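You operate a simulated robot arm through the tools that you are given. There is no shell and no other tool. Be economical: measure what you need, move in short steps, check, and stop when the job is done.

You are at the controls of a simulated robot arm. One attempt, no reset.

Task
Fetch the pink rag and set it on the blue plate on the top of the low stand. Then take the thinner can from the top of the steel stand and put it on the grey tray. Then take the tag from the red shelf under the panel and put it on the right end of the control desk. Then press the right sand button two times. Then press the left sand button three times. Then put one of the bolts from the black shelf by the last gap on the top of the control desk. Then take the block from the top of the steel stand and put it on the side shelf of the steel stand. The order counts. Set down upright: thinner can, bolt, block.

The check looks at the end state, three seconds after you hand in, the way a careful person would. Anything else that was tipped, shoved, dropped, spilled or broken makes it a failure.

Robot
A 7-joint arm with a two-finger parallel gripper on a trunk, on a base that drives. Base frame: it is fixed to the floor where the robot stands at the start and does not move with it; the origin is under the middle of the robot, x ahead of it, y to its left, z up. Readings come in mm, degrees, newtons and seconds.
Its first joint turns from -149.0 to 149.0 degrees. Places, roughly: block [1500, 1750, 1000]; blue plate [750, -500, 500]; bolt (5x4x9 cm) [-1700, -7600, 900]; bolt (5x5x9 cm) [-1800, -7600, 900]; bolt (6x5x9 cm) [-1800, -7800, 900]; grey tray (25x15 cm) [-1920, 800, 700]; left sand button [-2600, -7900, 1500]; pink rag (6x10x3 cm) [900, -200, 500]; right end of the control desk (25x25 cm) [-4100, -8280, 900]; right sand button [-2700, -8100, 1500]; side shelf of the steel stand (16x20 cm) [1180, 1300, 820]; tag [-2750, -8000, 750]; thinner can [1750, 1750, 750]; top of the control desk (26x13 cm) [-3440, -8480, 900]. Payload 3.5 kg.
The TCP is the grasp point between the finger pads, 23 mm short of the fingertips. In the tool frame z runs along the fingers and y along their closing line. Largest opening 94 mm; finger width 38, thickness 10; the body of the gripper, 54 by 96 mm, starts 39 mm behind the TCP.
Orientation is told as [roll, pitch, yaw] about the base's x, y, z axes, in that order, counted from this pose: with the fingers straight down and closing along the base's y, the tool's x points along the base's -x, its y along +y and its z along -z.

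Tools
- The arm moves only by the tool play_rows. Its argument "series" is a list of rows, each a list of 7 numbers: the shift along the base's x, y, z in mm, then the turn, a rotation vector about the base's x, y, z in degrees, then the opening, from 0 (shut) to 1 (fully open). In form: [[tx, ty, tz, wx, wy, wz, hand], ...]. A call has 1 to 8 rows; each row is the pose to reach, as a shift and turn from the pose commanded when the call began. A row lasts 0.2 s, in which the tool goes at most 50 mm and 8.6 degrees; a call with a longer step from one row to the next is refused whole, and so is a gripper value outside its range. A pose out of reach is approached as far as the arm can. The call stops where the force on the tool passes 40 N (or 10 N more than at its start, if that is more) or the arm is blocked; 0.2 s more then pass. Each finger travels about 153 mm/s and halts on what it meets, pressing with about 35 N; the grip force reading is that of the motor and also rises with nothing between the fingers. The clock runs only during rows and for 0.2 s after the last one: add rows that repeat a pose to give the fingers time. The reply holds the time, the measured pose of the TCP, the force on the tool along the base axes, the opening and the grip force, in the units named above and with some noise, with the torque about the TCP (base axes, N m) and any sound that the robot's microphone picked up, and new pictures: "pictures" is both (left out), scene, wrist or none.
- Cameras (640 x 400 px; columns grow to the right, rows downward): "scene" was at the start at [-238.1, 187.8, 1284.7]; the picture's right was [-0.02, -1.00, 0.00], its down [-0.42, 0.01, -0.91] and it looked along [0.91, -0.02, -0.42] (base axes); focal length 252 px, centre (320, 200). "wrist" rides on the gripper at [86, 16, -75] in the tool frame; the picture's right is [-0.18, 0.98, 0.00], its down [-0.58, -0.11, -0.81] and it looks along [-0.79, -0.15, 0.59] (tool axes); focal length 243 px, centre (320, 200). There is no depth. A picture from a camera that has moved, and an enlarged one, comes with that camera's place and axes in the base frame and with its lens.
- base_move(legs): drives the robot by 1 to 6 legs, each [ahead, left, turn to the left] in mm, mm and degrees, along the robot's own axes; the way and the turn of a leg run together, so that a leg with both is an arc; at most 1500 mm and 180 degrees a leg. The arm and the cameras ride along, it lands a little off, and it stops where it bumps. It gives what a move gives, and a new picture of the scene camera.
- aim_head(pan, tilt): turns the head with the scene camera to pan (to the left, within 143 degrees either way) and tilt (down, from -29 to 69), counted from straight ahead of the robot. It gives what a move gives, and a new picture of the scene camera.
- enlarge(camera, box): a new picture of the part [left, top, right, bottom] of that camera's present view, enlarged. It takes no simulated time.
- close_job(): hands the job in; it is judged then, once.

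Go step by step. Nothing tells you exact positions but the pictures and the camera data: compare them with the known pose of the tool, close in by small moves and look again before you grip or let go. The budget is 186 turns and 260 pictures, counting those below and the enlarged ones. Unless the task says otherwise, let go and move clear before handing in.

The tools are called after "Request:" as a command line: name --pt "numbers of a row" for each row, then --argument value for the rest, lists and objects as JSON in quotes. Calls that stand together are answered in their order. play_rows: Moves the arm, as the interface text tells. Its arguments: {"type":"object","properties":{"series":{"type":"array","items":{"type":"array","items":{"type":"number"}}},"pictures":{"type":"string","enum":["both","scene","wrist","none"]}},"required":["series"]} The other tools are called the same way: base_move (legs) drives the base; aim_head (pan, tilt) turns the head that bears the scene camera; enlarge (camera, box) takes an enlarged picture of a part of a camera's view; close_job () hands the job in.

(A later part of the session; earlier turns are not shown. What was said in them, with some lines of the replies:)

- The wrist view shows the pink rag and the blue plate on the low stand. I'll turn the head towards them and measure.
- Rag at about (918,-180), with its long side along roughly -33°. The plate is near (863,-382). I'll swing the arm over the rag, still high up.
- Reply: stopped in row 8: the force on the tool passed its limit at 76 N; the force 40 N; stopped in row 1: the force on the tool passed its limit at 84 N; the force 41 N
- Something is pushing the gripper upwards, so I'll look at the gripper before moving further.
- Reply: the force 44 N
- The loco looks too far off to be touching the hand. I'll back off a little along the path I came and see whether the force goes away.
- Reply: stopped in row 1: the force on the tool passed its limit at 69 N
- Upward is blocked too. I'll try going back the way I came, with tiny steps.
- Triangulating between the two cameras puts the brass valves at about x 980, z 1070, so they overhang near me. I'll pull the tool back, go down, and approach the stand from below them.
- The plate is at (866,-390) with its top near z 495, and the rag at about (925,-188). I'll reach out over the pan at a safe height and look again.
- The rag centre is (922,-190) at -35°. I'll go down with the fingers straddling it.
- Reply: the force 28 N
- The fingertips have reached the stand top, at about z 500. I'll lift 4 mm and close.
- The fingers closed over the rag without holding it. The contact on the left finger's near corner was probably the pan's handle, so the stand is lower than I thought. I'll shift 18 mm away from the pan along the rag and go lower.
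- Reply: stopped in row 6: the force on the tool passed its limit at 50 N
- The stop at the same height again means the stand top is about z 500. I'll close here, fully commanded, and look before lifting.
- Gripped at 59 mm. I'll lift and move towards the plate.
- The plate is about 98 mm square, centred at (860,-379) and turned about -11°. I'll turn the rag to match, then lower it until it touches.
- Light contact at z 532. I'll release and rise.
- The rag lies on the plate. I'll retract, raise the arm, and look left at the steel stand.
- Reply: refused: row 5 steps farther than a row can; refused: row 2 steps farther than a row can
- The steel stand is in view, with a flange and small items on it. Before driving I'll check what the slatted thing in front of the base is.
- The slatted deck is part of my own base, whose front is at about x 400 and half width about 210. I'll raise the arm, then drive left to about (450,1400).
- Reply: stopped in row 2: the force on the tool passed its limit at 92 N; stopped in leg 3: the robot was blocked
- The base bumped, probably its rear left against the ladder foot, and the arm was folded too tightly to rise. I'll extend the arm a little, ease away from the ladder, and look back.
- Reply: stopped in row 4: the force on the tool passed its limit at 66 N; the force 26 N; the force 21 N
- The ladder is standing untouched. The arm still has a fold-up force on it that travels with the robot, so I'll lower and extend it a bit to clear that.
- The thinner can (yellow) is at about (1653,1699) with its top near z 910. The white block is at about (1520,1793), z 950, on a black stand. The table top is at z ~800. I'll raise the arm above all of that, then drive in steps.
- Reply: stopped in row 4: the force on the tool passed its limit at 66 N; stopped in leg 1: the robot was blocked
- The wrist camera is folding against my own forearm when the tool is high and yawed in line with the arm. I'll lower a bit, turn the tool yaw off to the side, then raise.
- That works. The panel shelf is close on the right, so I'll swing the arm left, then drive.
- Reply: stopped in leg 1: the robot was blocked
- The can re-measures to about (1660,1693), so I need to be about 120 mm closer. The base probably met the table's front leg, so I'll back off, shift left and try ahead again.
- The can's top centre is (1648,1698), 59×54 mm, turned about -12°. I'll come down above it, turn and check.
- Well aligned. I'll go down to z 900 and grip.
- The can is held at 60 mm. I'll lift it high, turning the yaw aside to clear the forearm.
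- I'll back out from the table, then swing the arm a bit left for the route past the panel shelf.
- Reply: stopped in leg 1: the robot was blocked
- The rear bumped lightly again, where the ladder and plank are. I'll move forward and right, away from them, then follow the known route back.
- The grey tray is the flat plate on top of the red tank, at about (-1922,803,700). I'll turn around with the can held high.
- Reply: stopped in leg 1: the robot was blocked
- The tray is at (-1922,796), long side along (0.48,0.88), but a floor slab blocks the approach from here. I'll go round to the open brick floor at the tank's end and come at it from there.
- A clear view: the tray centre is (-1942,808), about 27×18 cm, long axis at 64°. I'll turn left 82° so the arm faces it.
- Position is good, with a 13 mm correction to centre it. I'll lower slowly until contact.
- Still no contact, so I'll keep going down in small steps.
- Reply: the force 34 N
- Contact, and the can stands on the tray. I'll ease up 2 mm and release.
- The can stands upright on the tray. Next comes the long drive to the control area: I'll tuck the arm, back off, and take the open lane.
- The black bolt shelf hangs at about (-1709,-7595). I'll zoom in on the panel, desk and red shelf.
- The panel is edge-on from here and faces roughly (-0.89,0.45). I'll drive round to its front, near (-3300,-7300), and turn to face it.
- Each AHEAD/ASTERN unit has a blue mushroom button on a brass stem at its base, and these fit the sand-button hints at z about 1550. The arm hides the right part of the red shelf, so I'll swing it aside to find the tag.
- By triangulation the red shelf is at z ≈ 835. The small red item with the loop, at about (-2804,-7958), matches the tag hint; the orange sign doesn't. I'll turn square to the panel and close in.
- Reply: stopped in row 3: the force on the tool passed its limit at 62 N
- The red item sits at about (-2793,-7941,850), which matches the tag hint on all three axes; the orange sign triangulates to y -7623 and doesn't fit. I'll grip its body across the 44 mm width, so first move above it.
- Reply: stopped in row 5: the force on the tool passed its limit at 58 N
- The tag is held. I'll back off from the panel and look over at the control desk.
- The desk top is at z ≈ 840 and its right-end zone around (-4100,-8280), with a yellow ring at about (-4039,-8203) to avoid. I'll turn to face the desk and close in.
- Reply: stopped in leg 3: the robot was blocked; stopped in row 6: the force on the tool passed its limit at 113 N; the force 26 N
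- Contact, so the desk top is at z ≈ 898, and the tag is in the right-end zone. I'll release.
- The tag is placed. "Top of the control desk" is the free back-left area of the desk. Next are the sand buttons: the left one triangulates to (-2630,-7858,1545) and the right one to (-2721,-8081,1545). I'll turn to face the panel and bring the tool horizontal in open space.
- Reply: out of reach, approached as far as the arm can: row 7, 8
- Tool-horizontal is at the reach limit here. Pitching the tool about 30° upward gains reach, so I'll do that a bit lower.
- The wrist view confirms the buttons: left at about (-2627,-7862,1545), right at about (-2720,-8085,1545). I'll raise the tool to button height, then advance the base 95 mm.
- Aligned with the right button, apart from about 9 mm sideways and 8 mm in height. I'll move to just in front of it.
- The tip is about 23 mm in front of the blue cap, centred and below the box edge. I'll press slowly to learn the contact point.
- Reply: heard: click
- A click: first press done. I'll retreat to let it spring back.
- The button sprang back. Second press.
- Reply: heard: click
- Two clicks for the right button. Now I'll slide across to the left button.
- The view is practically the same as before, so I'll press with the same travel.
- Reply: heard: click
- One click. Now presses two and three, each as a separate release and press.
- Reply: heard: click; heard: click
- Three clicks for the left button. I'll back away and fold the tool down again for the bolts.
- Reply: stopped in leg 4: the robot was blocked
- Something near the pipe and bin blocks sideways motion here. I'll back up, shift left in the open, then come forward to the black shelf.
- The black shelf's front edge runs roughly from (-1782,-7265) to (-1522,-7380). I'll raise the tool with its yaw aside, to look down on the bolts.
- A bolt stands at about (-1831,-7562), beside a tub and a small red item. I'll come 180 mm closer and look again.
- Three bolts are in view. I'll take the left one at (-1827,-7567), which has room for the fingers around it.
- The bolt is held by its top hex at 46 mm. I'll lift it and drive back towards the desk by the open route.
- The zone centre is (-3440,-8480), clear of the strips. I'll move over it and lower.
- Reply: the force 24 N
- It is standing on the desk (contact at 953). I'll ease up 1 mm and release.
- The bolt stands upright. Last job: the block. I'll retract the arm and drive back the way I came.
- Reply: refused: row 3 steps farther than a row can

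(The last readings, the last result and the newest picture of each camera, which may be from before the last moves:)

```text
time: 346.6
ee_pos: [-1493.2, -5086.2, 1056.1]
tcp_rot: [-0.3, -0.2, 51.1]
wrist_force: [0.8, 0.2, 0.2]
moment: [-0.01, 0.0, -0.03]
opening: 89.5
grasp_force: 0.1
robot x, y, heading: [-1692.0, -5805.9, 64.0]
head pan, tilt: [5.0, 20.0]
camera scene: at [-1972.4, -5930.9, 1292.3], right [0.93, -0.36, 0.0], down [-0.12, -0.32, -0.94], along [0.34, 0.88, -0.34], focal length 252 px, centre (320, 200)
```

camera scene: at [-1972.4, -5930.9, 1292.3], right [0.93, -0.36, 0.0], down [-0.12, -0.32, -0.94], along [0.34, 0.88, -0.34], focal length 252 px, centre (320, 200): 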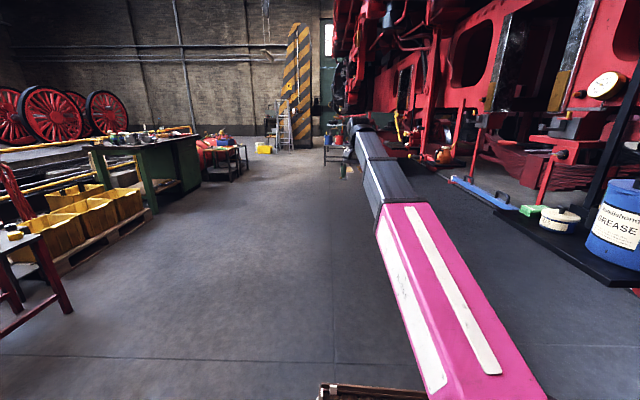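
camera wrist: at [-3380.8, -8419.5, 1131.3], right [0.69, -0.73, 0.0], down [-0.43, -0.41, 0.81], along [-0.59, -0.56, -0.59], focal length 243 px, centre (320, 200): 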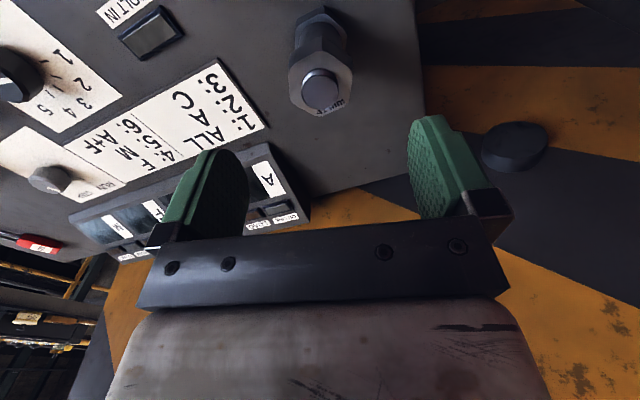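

Request:
base_move --legs '[[0, 0, 2], [1210, 0, 0], [1209, 0, 0], [0, 0, 24.2], [1500, 0, 0], [1400, 0, 0]]'

```text
time: 373.7
ee_pos: [-881.2, 50.9, 1055.9]
tcp_rot: [-0.2, -0.2, 77.7]
wrist_force: [0.6, -0.5, 0.3]
moment: [-0.03, 0.01, -0.02]
opening: 89.4
grasp_force: 0.0
robot x, y, heading: [-738.0, -676.7, 90.5]
head pan, tilt: [5.0, 20.0]
camera scene: at [-933.6, -918.2, 1292.3], right [1.0, 0.09, 0.0], down [0.03, -0.34, -0.94], along [-0.09, 0.94, -0.34], focal length 252 px, centre (320, 200)
```

scene: 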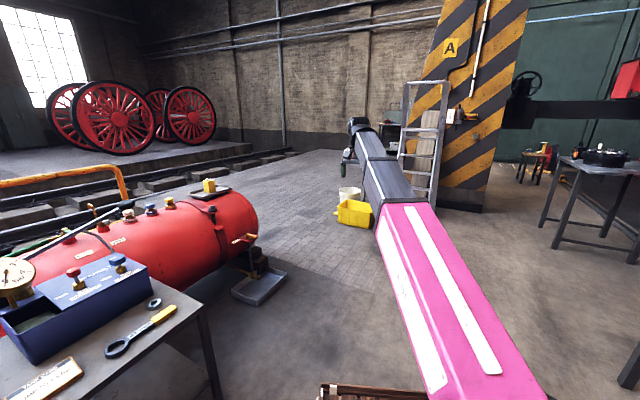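

The thinner can is still fine on its tray. I'll return to the start area, face forward, and take the same path in to the steel stand.

Request:
base_move --legs '[[0, 0, -32.6], [1168, 0, 0], [0, 0, -57.9]]'

Request:
play_rows --pt "10 10 15 0 0 -5 0.9" --pt "20 25 30 0 0 -10 0.9" --pt "25 45 45 0 0 -15 0.9" --pt "25 70 60 0 0 -20 0.9" --pt "20 95 60 0 0 -20 0.9" --pt "15 120 60 0 0 -20 0.9" --pictures "none"

```text
time: 383.9
ee_pos: [620.4, 451.3, 1056.5]
tcp_rot: [-0.1, -0.2, -12.8]
wrist_force: [0.1, -0.1, -0.6]
moment: [0.04, -0.02, 0.0]
opening: 89.2
grasp_force: 0.1
robot x, y, heading: [-113.9, 316.2, -0.2]
head pan, tilt: [5.0, 20.0]
camera scene: at [-348.6, 511.0, 1292.3], right [0.08, -1.0, 0.0], down [-0.34, -0.03, -0.94], along [0.94, 0.08, -0.34], focal length 252 px, centre (320, 200)
```

scene: 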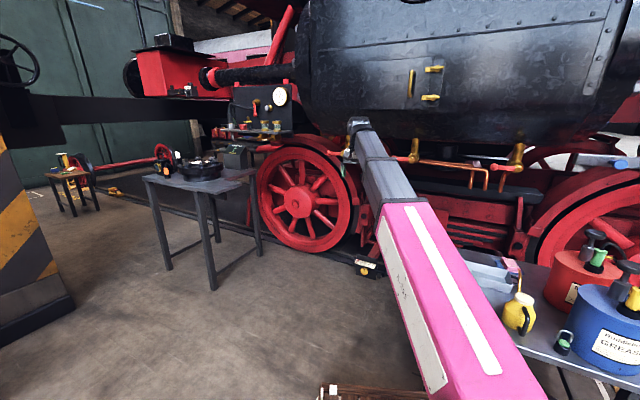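

```text
time: 385.2
ee_pos: [635.8, 570.1, 1115.9]
tcp_rot: [-0.1, -0.1, -33.0]
wrist_force: [0.7, -0.9, -0.2]
moment: [-0.04, 0.0, 0.01]
opening: 84.5
grasp_force: 0.1
robot x, y, heading: [-114.2, 311.7, -0.3]
head pan, tilt: [5.0, 20.0]
```

Request:
base_move --legs '[[240, 400, 0], [300, 400, 0], [195, 190, 0], [0, 420, 0]]'

Request:
base_move --legs '[[40, 70, 0], [130, 0, 0]]'

Request:
play_rows --pt "0 0 0 0 0 0 1" --pictures "wrist"

```text
time: 394.3
ee_pos: [1382.7, 1975.1, 1115.8]
tcp_rot: [-0.2, -0.2, -33.0]
wrist_force: [-0.1, 0.6, 0.7]
moment: [0.01, -0.02, -0.03]
opening: 84.7
grasp_force: 0.0
robot x, y, heading: [635.3, 1718.7, -0.3]
head pan, tilt: [5.0, 20.0]
camera scene: at [397.3, 1919.6, 1292.3], right [0.08, -1.0, 0.0], down [-0.34, -0.03, -0.94], along [0.94, 0.08, -0.34], focal length 252 px, centre (320, 200)
```

scene: 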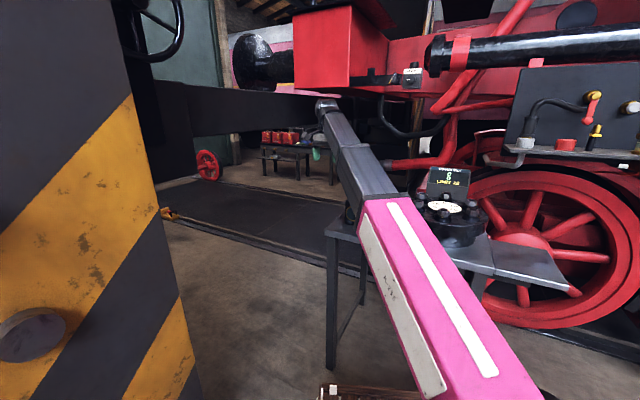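

```text
time: 396.2
ee_pos: [1552.9, 2045.1, 1116.8]
tcp_rot: [-0.2, -0.2, -33.1]
wrist_force: [0.5, -0.5, -0.4]
moment: [0.04, -0.01, 0.0]
opening: 84.5
grasp_force: 0.0
robot x, y, heading: [801.6, 1791.1, -0.4]
head pan, tilt: [5.0, 20.0]
camera scene: at [568.4, 1988.7, 1292.3], right [0.08, -1.0, 0.0], down [-0.34, -0.03, -0.94], along [0.94, 0.08, -0.34], focal length 252 px, centre (320, 200)
```

scene: 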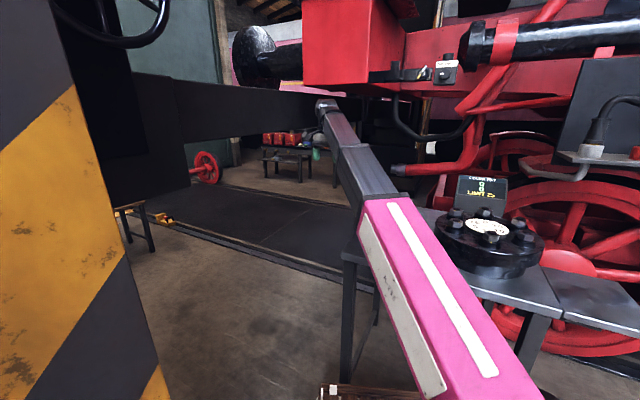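

```text
time: 396.6
ee_pos: [1552.7, 2044.1, 1116.5]
tcp_rot: [-0.2, -0.3, -33.1]
wrist_force: [0.7, -0.9, 0.3]
moment: [0.03, 0.01, 0.0]
opening: 94.1
grasp_force: 0.1
robot x, y, heading: [805.2, 1788.0, -0.4]
head pan, tilt: [5.0, 20.0]
camera wrist: at [1489.3, 2105.6, 1191.0], right [0.69, 0.72, 0.0], down [0.43, -0.4, 0.81], along [0.58, -0.56, -0.59], focal length 243 px, centre (320, 200)
```

wrist: 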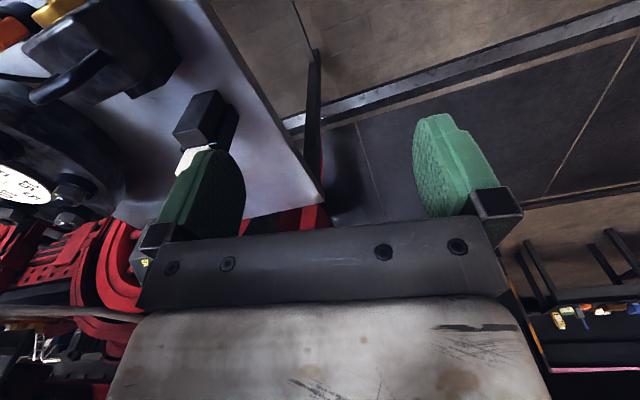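

Request:
play_rows --pt "-5 -45 0 0 0 0 1" --pt "-12 -90 0 0 0 0 1" --pt "-22 -135 0 0 0 0 1" --pt "-32 -175 0 0 0 0 1" --pictures "wrist"

Request:
enlarge --camera "wrist" --box '[120, 0, 380, 200]'

```text
time: 397.6
ee_pos: [1520.6, 1869.8, 1116.9]
tcp_rot: [-0.1, -0.3, -33.0]
wrist_force: [-0.7, -0.3, 0.1]
moment: [0.06, -0.01, 0.05]
opening: 94.1
grasp_force: 0.1
robot x, y, heading: [803.7, 1791.3, 0.0]
head pan, tilt: [5.0, 20.0]
camera wrist: at [1457.1, 1931.2, 1191.1], right [0.69, 0.72, 0.0], down [0.43, -0.4, 0.81], along [0.59, -0.56, -0.59], focal length 243 px, centre (320, 200)
```

wrist: 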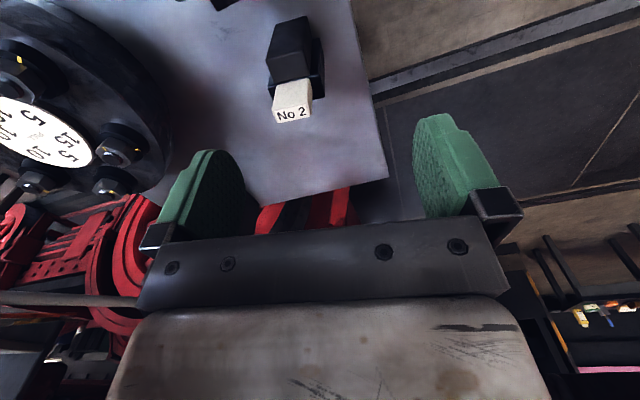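

```text
2.00 times, centred on (250, 100) of wrist
camera zoom: at [1457.1, 1931.2, 1191.1], right [0.69, 0.72, 0.0], down [0.43, -0.4, 0.81], along [0.59, -0.56, -0.59], focal length 485 px, centre (460, 400)
```

zoom: 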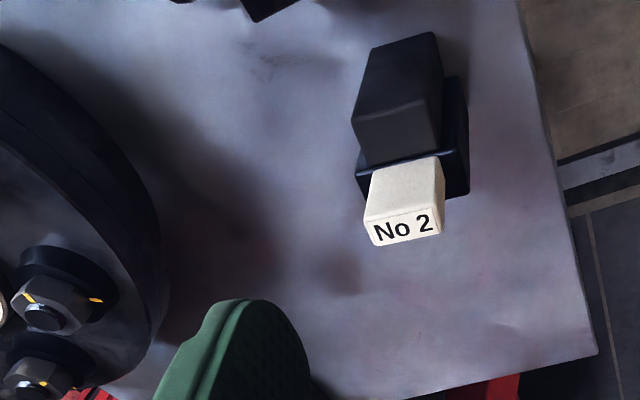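

Request:
play_rows --pt "-5 -10 -35 0 0 8 1" --pt "-10 -15 -70 0 0 16 1" --pt "-15 -20 -90 0 0 20 1" --pictures "none"

Request:
enlarge --camera "wrist" --box '[180, 0, 440, 200]'

```text
time: 398.4
ee_pos: [1505.5, 1849.5, 1026.4]
tcp_rot: [-0.2, -0.2, -12.8]
wrist_force: [0.1, -1.0, 0.0]
moment: [-0.02, 0.01, 0.01]
opening: 93.8
grasp_force: 0.1
robot x, y, heading: [802.6, 1788.3, -0.3]
head pan, tilt: [5.0, 20.0]
```

```text
2.00 times, centred on (310, 100) of wrist
camera zoom: at [1424.9, 1884.7, 1100.4], right [0.4, 0.92, 0.0], down [0.54, -0.23, 0.81], along [0.74, -0.32, -0.59], focal length 485 px, centre (340, 400)
```

zoom: 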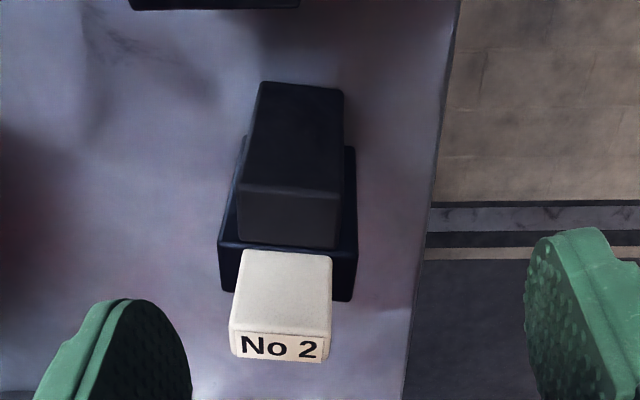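

The block "No 2" stands in a dark holder. Its top is near (1550,1804), z ≈ 960, about 40 mm wide, sticking up some 50 mm. I'll align above it with yaw -27°.

Request:
play_rows --pt "15 -15 0 0 0 -7 1" --pt "30 -30 0 0 0 -14 1" --pt "44 -46 5 0 0 -15 1" --pictures "wrist"

Request:
enlarge --camera "wrist" --box '[220, 0, 440, 170]'

```text
time: 399.2
ee_pos: [1550.1, 1803.0, 1030.4]
tcp_rot: [-0.2, -0.2, -28.1]
wrist_force: [-0.6, -0.7, 0.8]
moment: [-0.01, 0.01, -0.02]
opening: 94.1
grasp_force: 0.1
robot x, y, heading: [803.9, 1791.3, -0.2]
head pan, tilt: [5.0, 20.0]
camera wrist: at [1482.0, 1858.4, 1105.4], right [0.63, 0.78, 0.0], down [0.46, -0.37, 0.81], along [0.63, -0.51, -0.59], focal length 243 px, centre (320, 200)
```

wrist: 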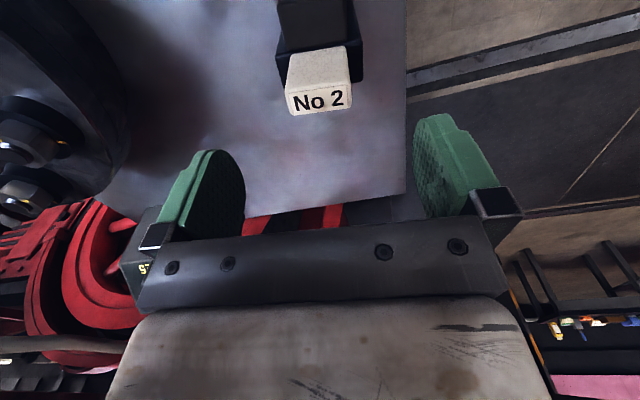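

```text
2.35 times, centred on (330, 85) of wrist
camera zoom: at [1482.0, 1858.4, 1105.4], right [0.63, 0.78, 0.0], down [0.46, -0.37, 0.81], along [0.63, -0.51, -0.59], focal length 571 px, centre (296, 471)
```

zoom: 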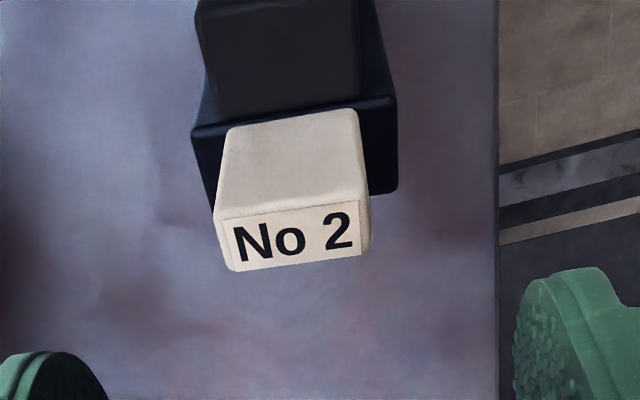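

The block is about 40 mm wide and 18 mm deep, centred at (1550,1803), yaw -30°. I'll go down with the tips just above the holder rim and grip.

Request:
play_rows --pt "1 0 -30 0 0 -2 1" --pt "1 0 -60 0 0 -2 1" --pt "1 0 -75 0 0 -2 1" --pt "1 0 -84 0 0 -2 1" --pictures "wrist"

```text
time: 400.2
ee_pos: [1550.8, 1803.5, 945.8]
tcp_rot: [-0.3, -0.2, -30.0]
wrist_force: [0.5, -0.6, 0.0]
moment: [0.0, 0.0, 0.01]
opening: 94.1
grasp_force: 0.1
robot x, y, heading: [805.2, 1789.8, -0.6]
head pan, tilt: [5.0, 20.0]
camera wrist: at [1484.2, 1861.0, 1021.7], right [0.65, 0.76, 0.0], down [0.45, -0.38, 0.81], along [0.61, -0.53, -0.59], focal length 243 px, centre (320, 200)
```

wrist: 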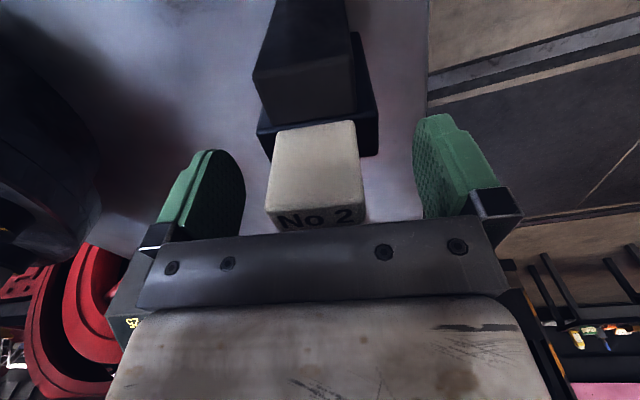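

Request:
play_rows --pt "0 0 0 0 0 0 0.6" --pt "0 0 0 0 0 0 0.35" --pt "0 0 0 0 0 0 0" --pt "0 0 0 0 0 0 0" --pictures "wrist"

```text
time: 401.2
ee_pos: [1550.7, 1804.1, 946.7]
tcp_rot: [-0.2, -0.2, -30.0]
wrist_force: [-0.8, -1.6, 0.6]
moment: [0.01, 0.0, 0.02]
opening: 39.9
grasp_force: 35.0
robot x, y, heading: [805.9, 1787.6, -0.1]
head pan, tilt: [5.0, 20.0]
camera wrist: at [1484.2, 1860.9, 1021.9], right [0.65, 0.76, 0.0], down [0.45, -0.38, 0.81], along [0.61, -0.53, -0.59], focal length 243 px, centre (320, 200)
```

wrist: 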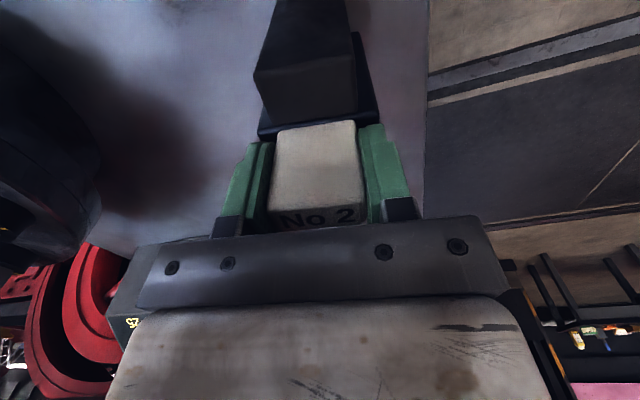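

Gripped at 40 mm. I'll lift straight up, slowly.

Request:
play_rows --pt "0 0 8 0 0 0 0" --pt "0 0 20 0 0 0 0" --pt "0 0 40 0 0 0 0" --pt "0 0 65 0 0 0 0" --pt "0 0 95 0 0 0 0" --pt "0 0 130 0 0 0 0" --pictures "wrist"

```text
time: 402.6
ee_pos: [1551.0, 1803.5, 1077.9]
tcp_rot: [-0.2, -0.1, -29.9]
wrist_force: [0.4, 0.3, -4.8]
moment: [0.0, -0.02, 0.0]
opening: 39.9
grasp_force: 35.0
robot x, y, heading: [802.7, 1789.0, -0.4]
head pan, tilt: [5.0, 20.0]
camera wrist: at [1483.9, 1861.4, 1152.4], right [0.65, 0.76, 0.0], down [0.45, -0.38, 0.81], along [0.61, -0.53, -0.59], focal length 243 px, centre (320, 200)
```

wrist: 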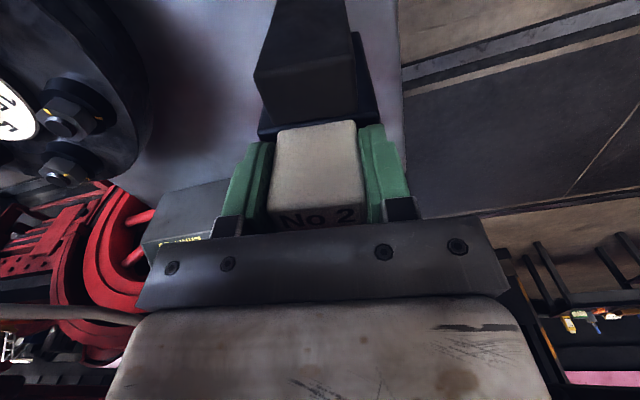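

The whole black-and-white piece came up together, so it is one block, about 0.5 kg. The bottom is roughly 127 mm below the TCP. I'll raise it clear of everything, back out, and place it on the side shelf from the front.

Request:
play_rows --pt "0 0 20 0 0 -6 0" --pt "0 0 40 0 0 -12 0" --pt "0 0 52 0 0 -18 0" --pictures "wrist"

Request:
base_move --legs '[[-150, 0, 0]]'

Request:
play_rows --pt "0 45 0 0 0 3 0" --pt "-5 90 0 0 0 6 0" --pt "-12 135 0 0 0 9 0" --pt "-20 180 0 0 0 12 0" --pt "-25 225 0 0 0 15 0" --pt "-30 265 0 0 0 15 0" --pictures "none"

```text
time: 403.4
ee_pos: [1551.3, 1803.3, 1129.6]
tcp_rot: [-0.1, -0.3, -48.1]
wrist_force: [-0.8, -0.6, -5.8]
moment: [-0.05, -0.04, 0.02]
opening: 40.0
grasp_force: 34.8
robot x, y, heading: [805.8, 1792.7, -0.4]
head pan, tilt: [5.0, 20.0]
camera wrist: at [1505.4, 1878.4, 1203.8], right [0.85, 0.52, 0.0], down [0.3, -0.5, 0.81], along [0.42, -0.69, -0.59], focal length 243 px, centre (320, 200)
```

wrist: 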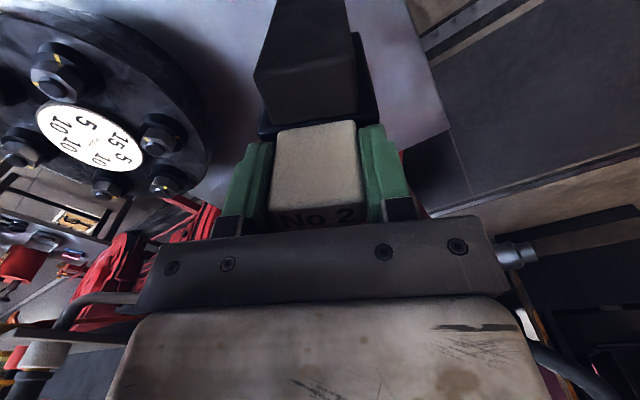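

```text
time: 404.8
ee_pos: [1398.8, 1802.5, 1128.7]
tcp_rot: [0.0, -0.2, -48.1]
wrist_force: [-0.1, -0.1, -6.5]
moment: [-0.05, -0.07, 0.02]
opening: 40.0
grasp_force: 35.3
robot x, y, heading: [653.6, 1786.2, -0.5]
head pan, tilt: [5.0, 20.0]
camera scene: at [417.2, 1990.0, 1292.3], right [0.08, -1.0, 0.0], down [-0.34, -0.03, -0.94], along [0.94, 0.07, -0.34], focal length 252 px, centre (320, 200)
```

scene: 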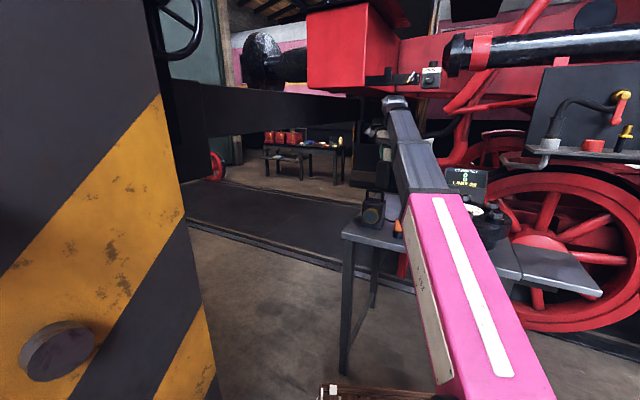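

```text
time: 406.2
ee_pos: [1370.7, 2068.8, 1129.8]
tcp_rot: [0.1, -0.2, -33.1]
wrist_force: [0.9, 0.1, -5.3]
moment: [0.01, -0.04, 0.0]
opening: 39.8
grasp_force: 34.8
robot x, y, heading: [653.7, 1788.8, -0.4]
head pan, tilt: [5.0, 20.0]
```

Request:
base_move --legs '[[0, -75, 0], [-15, -420, 0], [-190, -100, 0]]'

Request:
aim_head --pan 0 --tilt 22

Request:
enlarge --camera "scene" --box '[200, 90, 440, 240]'

```text
time: 410.7
ee_pos: [1161.5, 1473.5, 1129.4]
tcp_rot: [0.1, -0.2, -33.0]
wrist_force: [-0.3, -0.2, -6.1]
moment: [0.0, -0.04, 0.0]
opening: 39.9
grasp_force: 35.4
robot x, y, heading: [444.4, 1192.4, -0.4]
head pan, tilt: [5.0, 20.0]
camera scene: at [208.8, 1394.9, 1292.3], right [0.08, -1.0, 0.0], down [-0.34, -0.03, -0.94], along [0.94, 0.08, -0.34], focal length 252 px, centre (320, 200)
```

scene: 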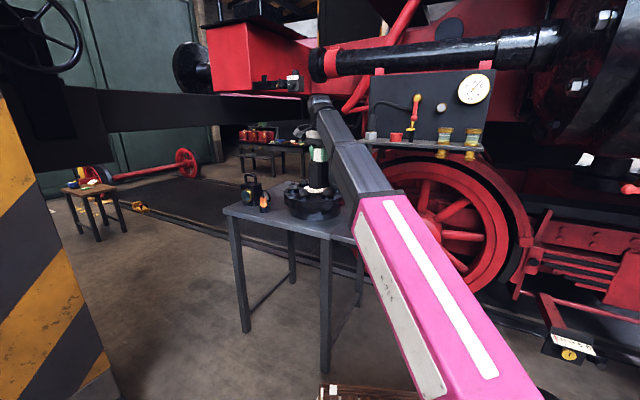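

```text
time: 411.4
ee_pos: [1161.6, 1473.9, 1128.8]
tcp_rot: [0.0, -0.3, -33.0]
wrist_force: [0.9, 0.6, -6.0]
moment: [-0.02, -0.05, -0.01]
opening: 39.7
grasp_force: 34.8
robot x, y, heading: [447.5, 1194.2, -0.5]
head pan, tilt: [0.0, 22.0]
camera scene: at [208.8, 1386.8, 1289.1], right [-0.01, -1.0, 0.0], down [-0.37, 0.0, -0.93], along [0.93, -0.01, -0.37], focal length 252 px, centre (320, 200)
```

scene: 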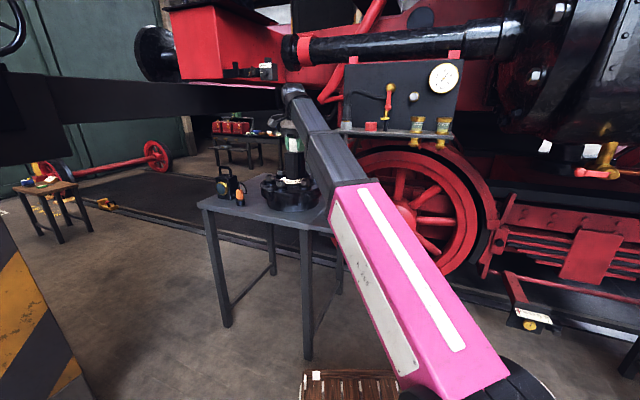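

```text
2.67 times, centred on (320, 165) of scene
camera zoom: at [208.8, 1386.8, 1289.1], right [-0.01, -1.0, 0.0], down [-0.37, 0.0, -0.93], along [0.93, -0.01, -0.37], focal length 671 px, centre (320, 293)
```

zoom: 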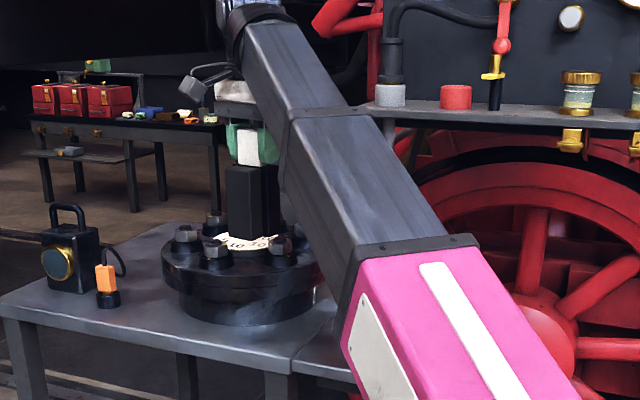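

Request:
play_rows --pt "-15 -40 -10 0 0 0 0" --pt "-30 -80 -25 0 0 0 0" --pt "-40 -120 -40 0 0 0 0" --pt "-45 -160 -50 0 0 0 0" --pt "-45 -175 -60 0 0 0 0" --pictures "wrist"

Request:
enlarge --camera "scene" --box '[180, 120, 420, 270]'

```text
time: 412.6
ee_pos: [1116.4, 1298.0, 1069.3]
tcp_rot: [0.0, -0.3, -32.9]
wrist_force: [-0.2, 0.3, -5.8]
moment: [-0.03, -0.1, -0.02]
opening: 39.9
grasp_force: 35.0
robot x, y, heading: [444.4, 1197.7, -0.5]
head pan, tilt: [0.0, 22.0]
camera wrist: at [1052.9, 1358.6, 1143.4], right [0.69, 0.72, 0.0], down [0.42, -0.41, 0.81], along [0.59, -0.56, -0.59], focal length 243 px, centre (320, 200)
```

wrist: 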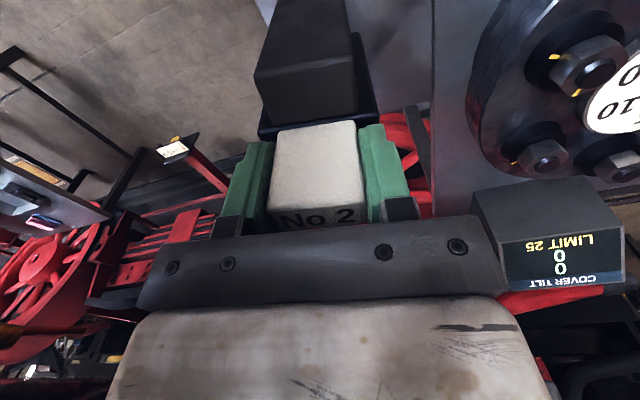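

```text
2.67 times, centred on (300, 195) of scene
camera zoom: at [208.8, 1386.7, 1289.1], right [-0.01, -1.0, 0.0], down [-0.37, 0.0, -0.93], along [0.93, -0.01, -0.37], focal length 671 px, centre (373, 213)
```

zoom: 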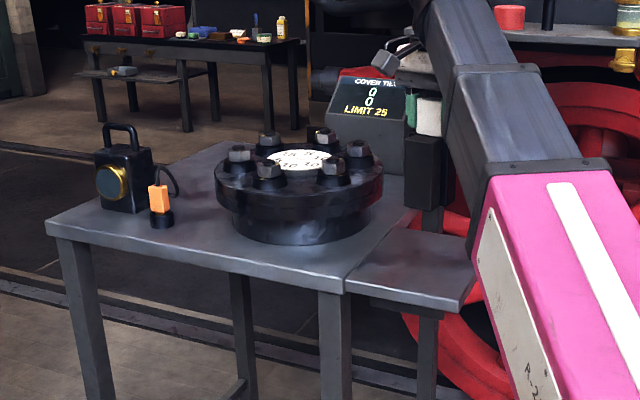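

The side shelf is in view, centred near (1165,1302) and turned about -23°. I'll move above it with matching yaw and lower.

Request:
play_rows --pt "20 0 -20 0 0 3 0" --pt "40 0 -45 0 0 6 0" --pt "58 0 -75 0 0 9 0" --pt "58 0 -95 0 0 9 0" --pictures "wrist"

Request:
enlarge --camera "scene" --box '[270, 150, 430, 250]'

```text
time: 413.6
ee_pos: [1174.5, 1298.2, 973.9]
tcp_rot: [0.0, -0.4, -24.0]
wrist_force: [0.6, -0.3, -5.6]
moment: [-0.03, -0.07, 0.02]
opening: 40.0
grasp_force: 34.7
robot x, y, heading: [445.9, 1195.8, -0.3]
head pan, tilt: [0.0, 22.0]
camera wrist: at [1102.3, 1348.2, 1048.2], right [0.57, 0.82, 0.0], down [0.48, -0.33, 0.81], along [0.67, -0.46, -0.59], focal length 243 px, centre (320, 200)
```

wrist: 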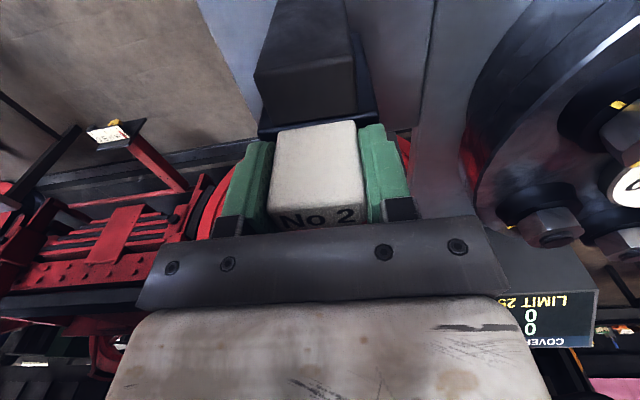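

```text
4.00 times, centred on (350, 200) of scene
camera zoom: at [208.8, 1386.7, 1289.1], right [-0.01, -1.0, 0.0], down [-0.37, 0.0, -0.93], along [0.93, -0.01, -0.37], focal length 1007 px, centre (200, 200)
```

zoom: 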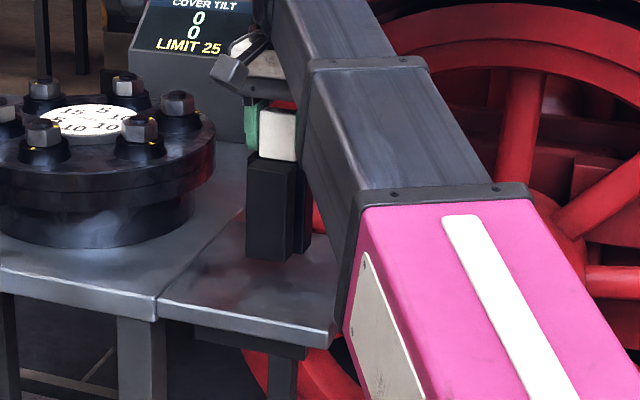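

Centred over the shelf. I'll lower slowly to contact.

Request:
play_rows --pt "-6 2 -8 0 0 0 0" --pt "-6 2 -14 0 0 0 0" --pt "-6 2 -18 0 0 0 0" --pt "-6 2 -22 0 0 0 0" --pt "-6 2 -25 0 0 0 0" --pt "-6 2 -28 0 0 0 0" --pictures "none"

```text
time: 415.0
ee_pos: [1168.6, 1299.4, 948.3]
tcp_rot: [0.0, -0.4, -24.0]
wrist_force: [1.1, -0.5, 20.1]
moment: [0.27, 0.86, 0.03]
opening: 40.1
grasp_force: 35.1
robot x, y, heading: [443.1, 1195.4, -0.4]
head pan, tilt: [0.0, 22.0]
```

Contact at 948, same height as on the table. I'll release gently.

Request:
play_rows --pt "0 0 0.5 0 0.3 0 0.46" --pt "0 0 0.5 0 0.3 0 0.6" --pt "0 0 0.5 0 0.3 0 0.9" --pt "0 0 0.5 0 0.3 0 0.9" --pt "0 0 20 0 0.3 0 0.9" --pt "0 0 50 0 0.3 0 0.9" --pt "0 0 85 0 0.3 0 0.9" --pictures "wrist"

Request:
enlarge --camera "scene" --box '[180, 120, 420, 270]'

```text
time: 416.6
ee_pos: [1167.6, 1299.2, 1032.5]
tcp_rot: [-0.2, 0.1, -24.0]
wrist_force: [-0.9, -0.4, -0.1]
moment: [0.02, -0.02, 0.0]
opening: 85.0
grasp_force: 0.2
robot x, y, heading: [447.9, 1195.6, -0.7]
head pan, tilt: [0.0, 22.0]
camera wrist: at [1096.3, 1350.1, 1106.9], right [0.57, 0.82, 0.0], down [0.49, -0.33, 0.81], along [0.66, -0.46, -0.59], focal length 243 px, centre (320, 200)
```

wrist: 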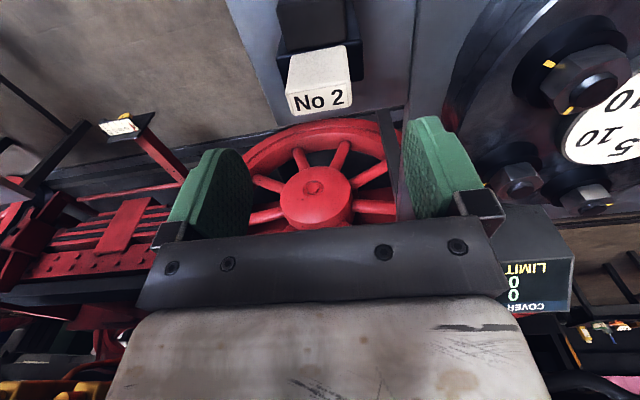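

```text
2.67 times, centred on (300, 195) of scene
camera zoom: at [208.6, 1386.7, 1289.0], right [-0.01, -1.0, 0.0], down [-0.37, 0.0, -0.93], along [0.93, -0.01, -0.37], focal length 671 px, centre (373, 213)
```

zoom: 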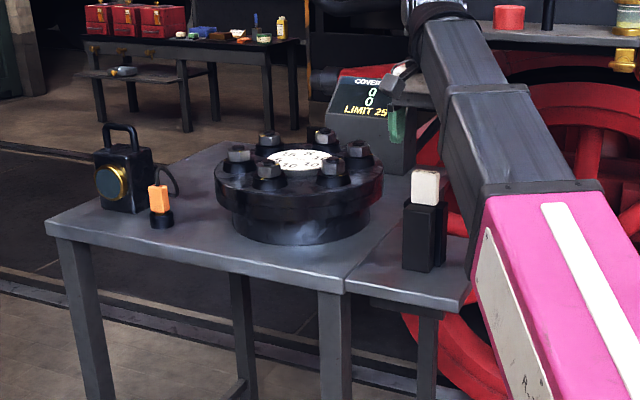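

The block stands upright on the side shelf and the cover tilt still reads 0. I'll back clear and take one last look.

Request:
base_move --legs '[[-150, -100, 0]]'

```text
time: 418.1
ee_pos: [1016.8, 1200.7, 1031.4]
tcp_rot: [-0.2, -0.1, -24.0]
wrist_force: [0.1, 1.0, 0.1]
moment: [0.03, -0.01, 0.0]
opening: 84.9
grasp_force: 0.0
robot x, y, heading: [296.2, 1094.5, -0.7]
head pan, tilt: [0.0, 22.0]
camera scene: at [57.0, 1286.7, 1289.1], right [-0.01, -1.0, 0.0], down [-0.37, 0.0, -0.93], along [0.93, -0.01, -0.37], focal length 252 px, centre (320, 200)
```

scene: 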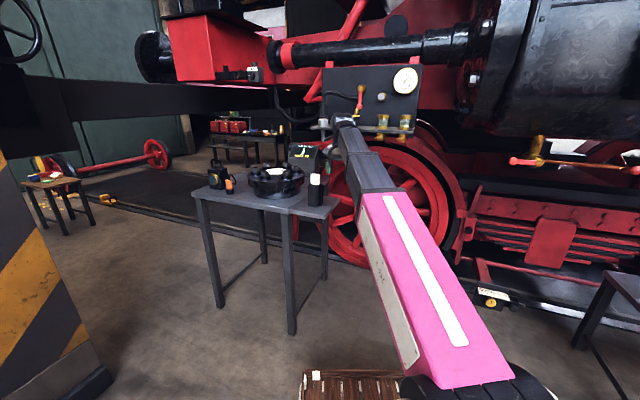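

The block is standing upright and the arm is clear, so I'm handing the job in.

Request:
close_job

```text
The job is handed in.
```

I did all seven steps in order and handed the job in, but I'm not certain I picked the right object for the tag.

- **Tag:** I moved the small red padlock-shaped item marked "TURN", because it matched the given tag position on all three axes. An orange "SHUT OFF" sign on the same shelf looks more like a tag, but it sits about 35 cm from that position.
- **Sand buttons:** I took these to be the blue buttons on the ASTERN (right) and AHEAD (left) units; they fit the given positions but carry no "sand" label. I heard two clicks on the right one, then three on the left.
- **Block:** the white "No 2" piece and the black body under it lifted as one, so I set them down together on the side shelf.
- **Upright items:** the thinner can, bolt and block were all standing when I last saw them.
- **Bumps:** the base stopped against things several times, including near the ladder, a leg of the steel stand and the front of the desk. The arm also touched something by the locomotive valves early on. I saw nothing tipped or knocked over afterwards, but I didn't look at every spot again.
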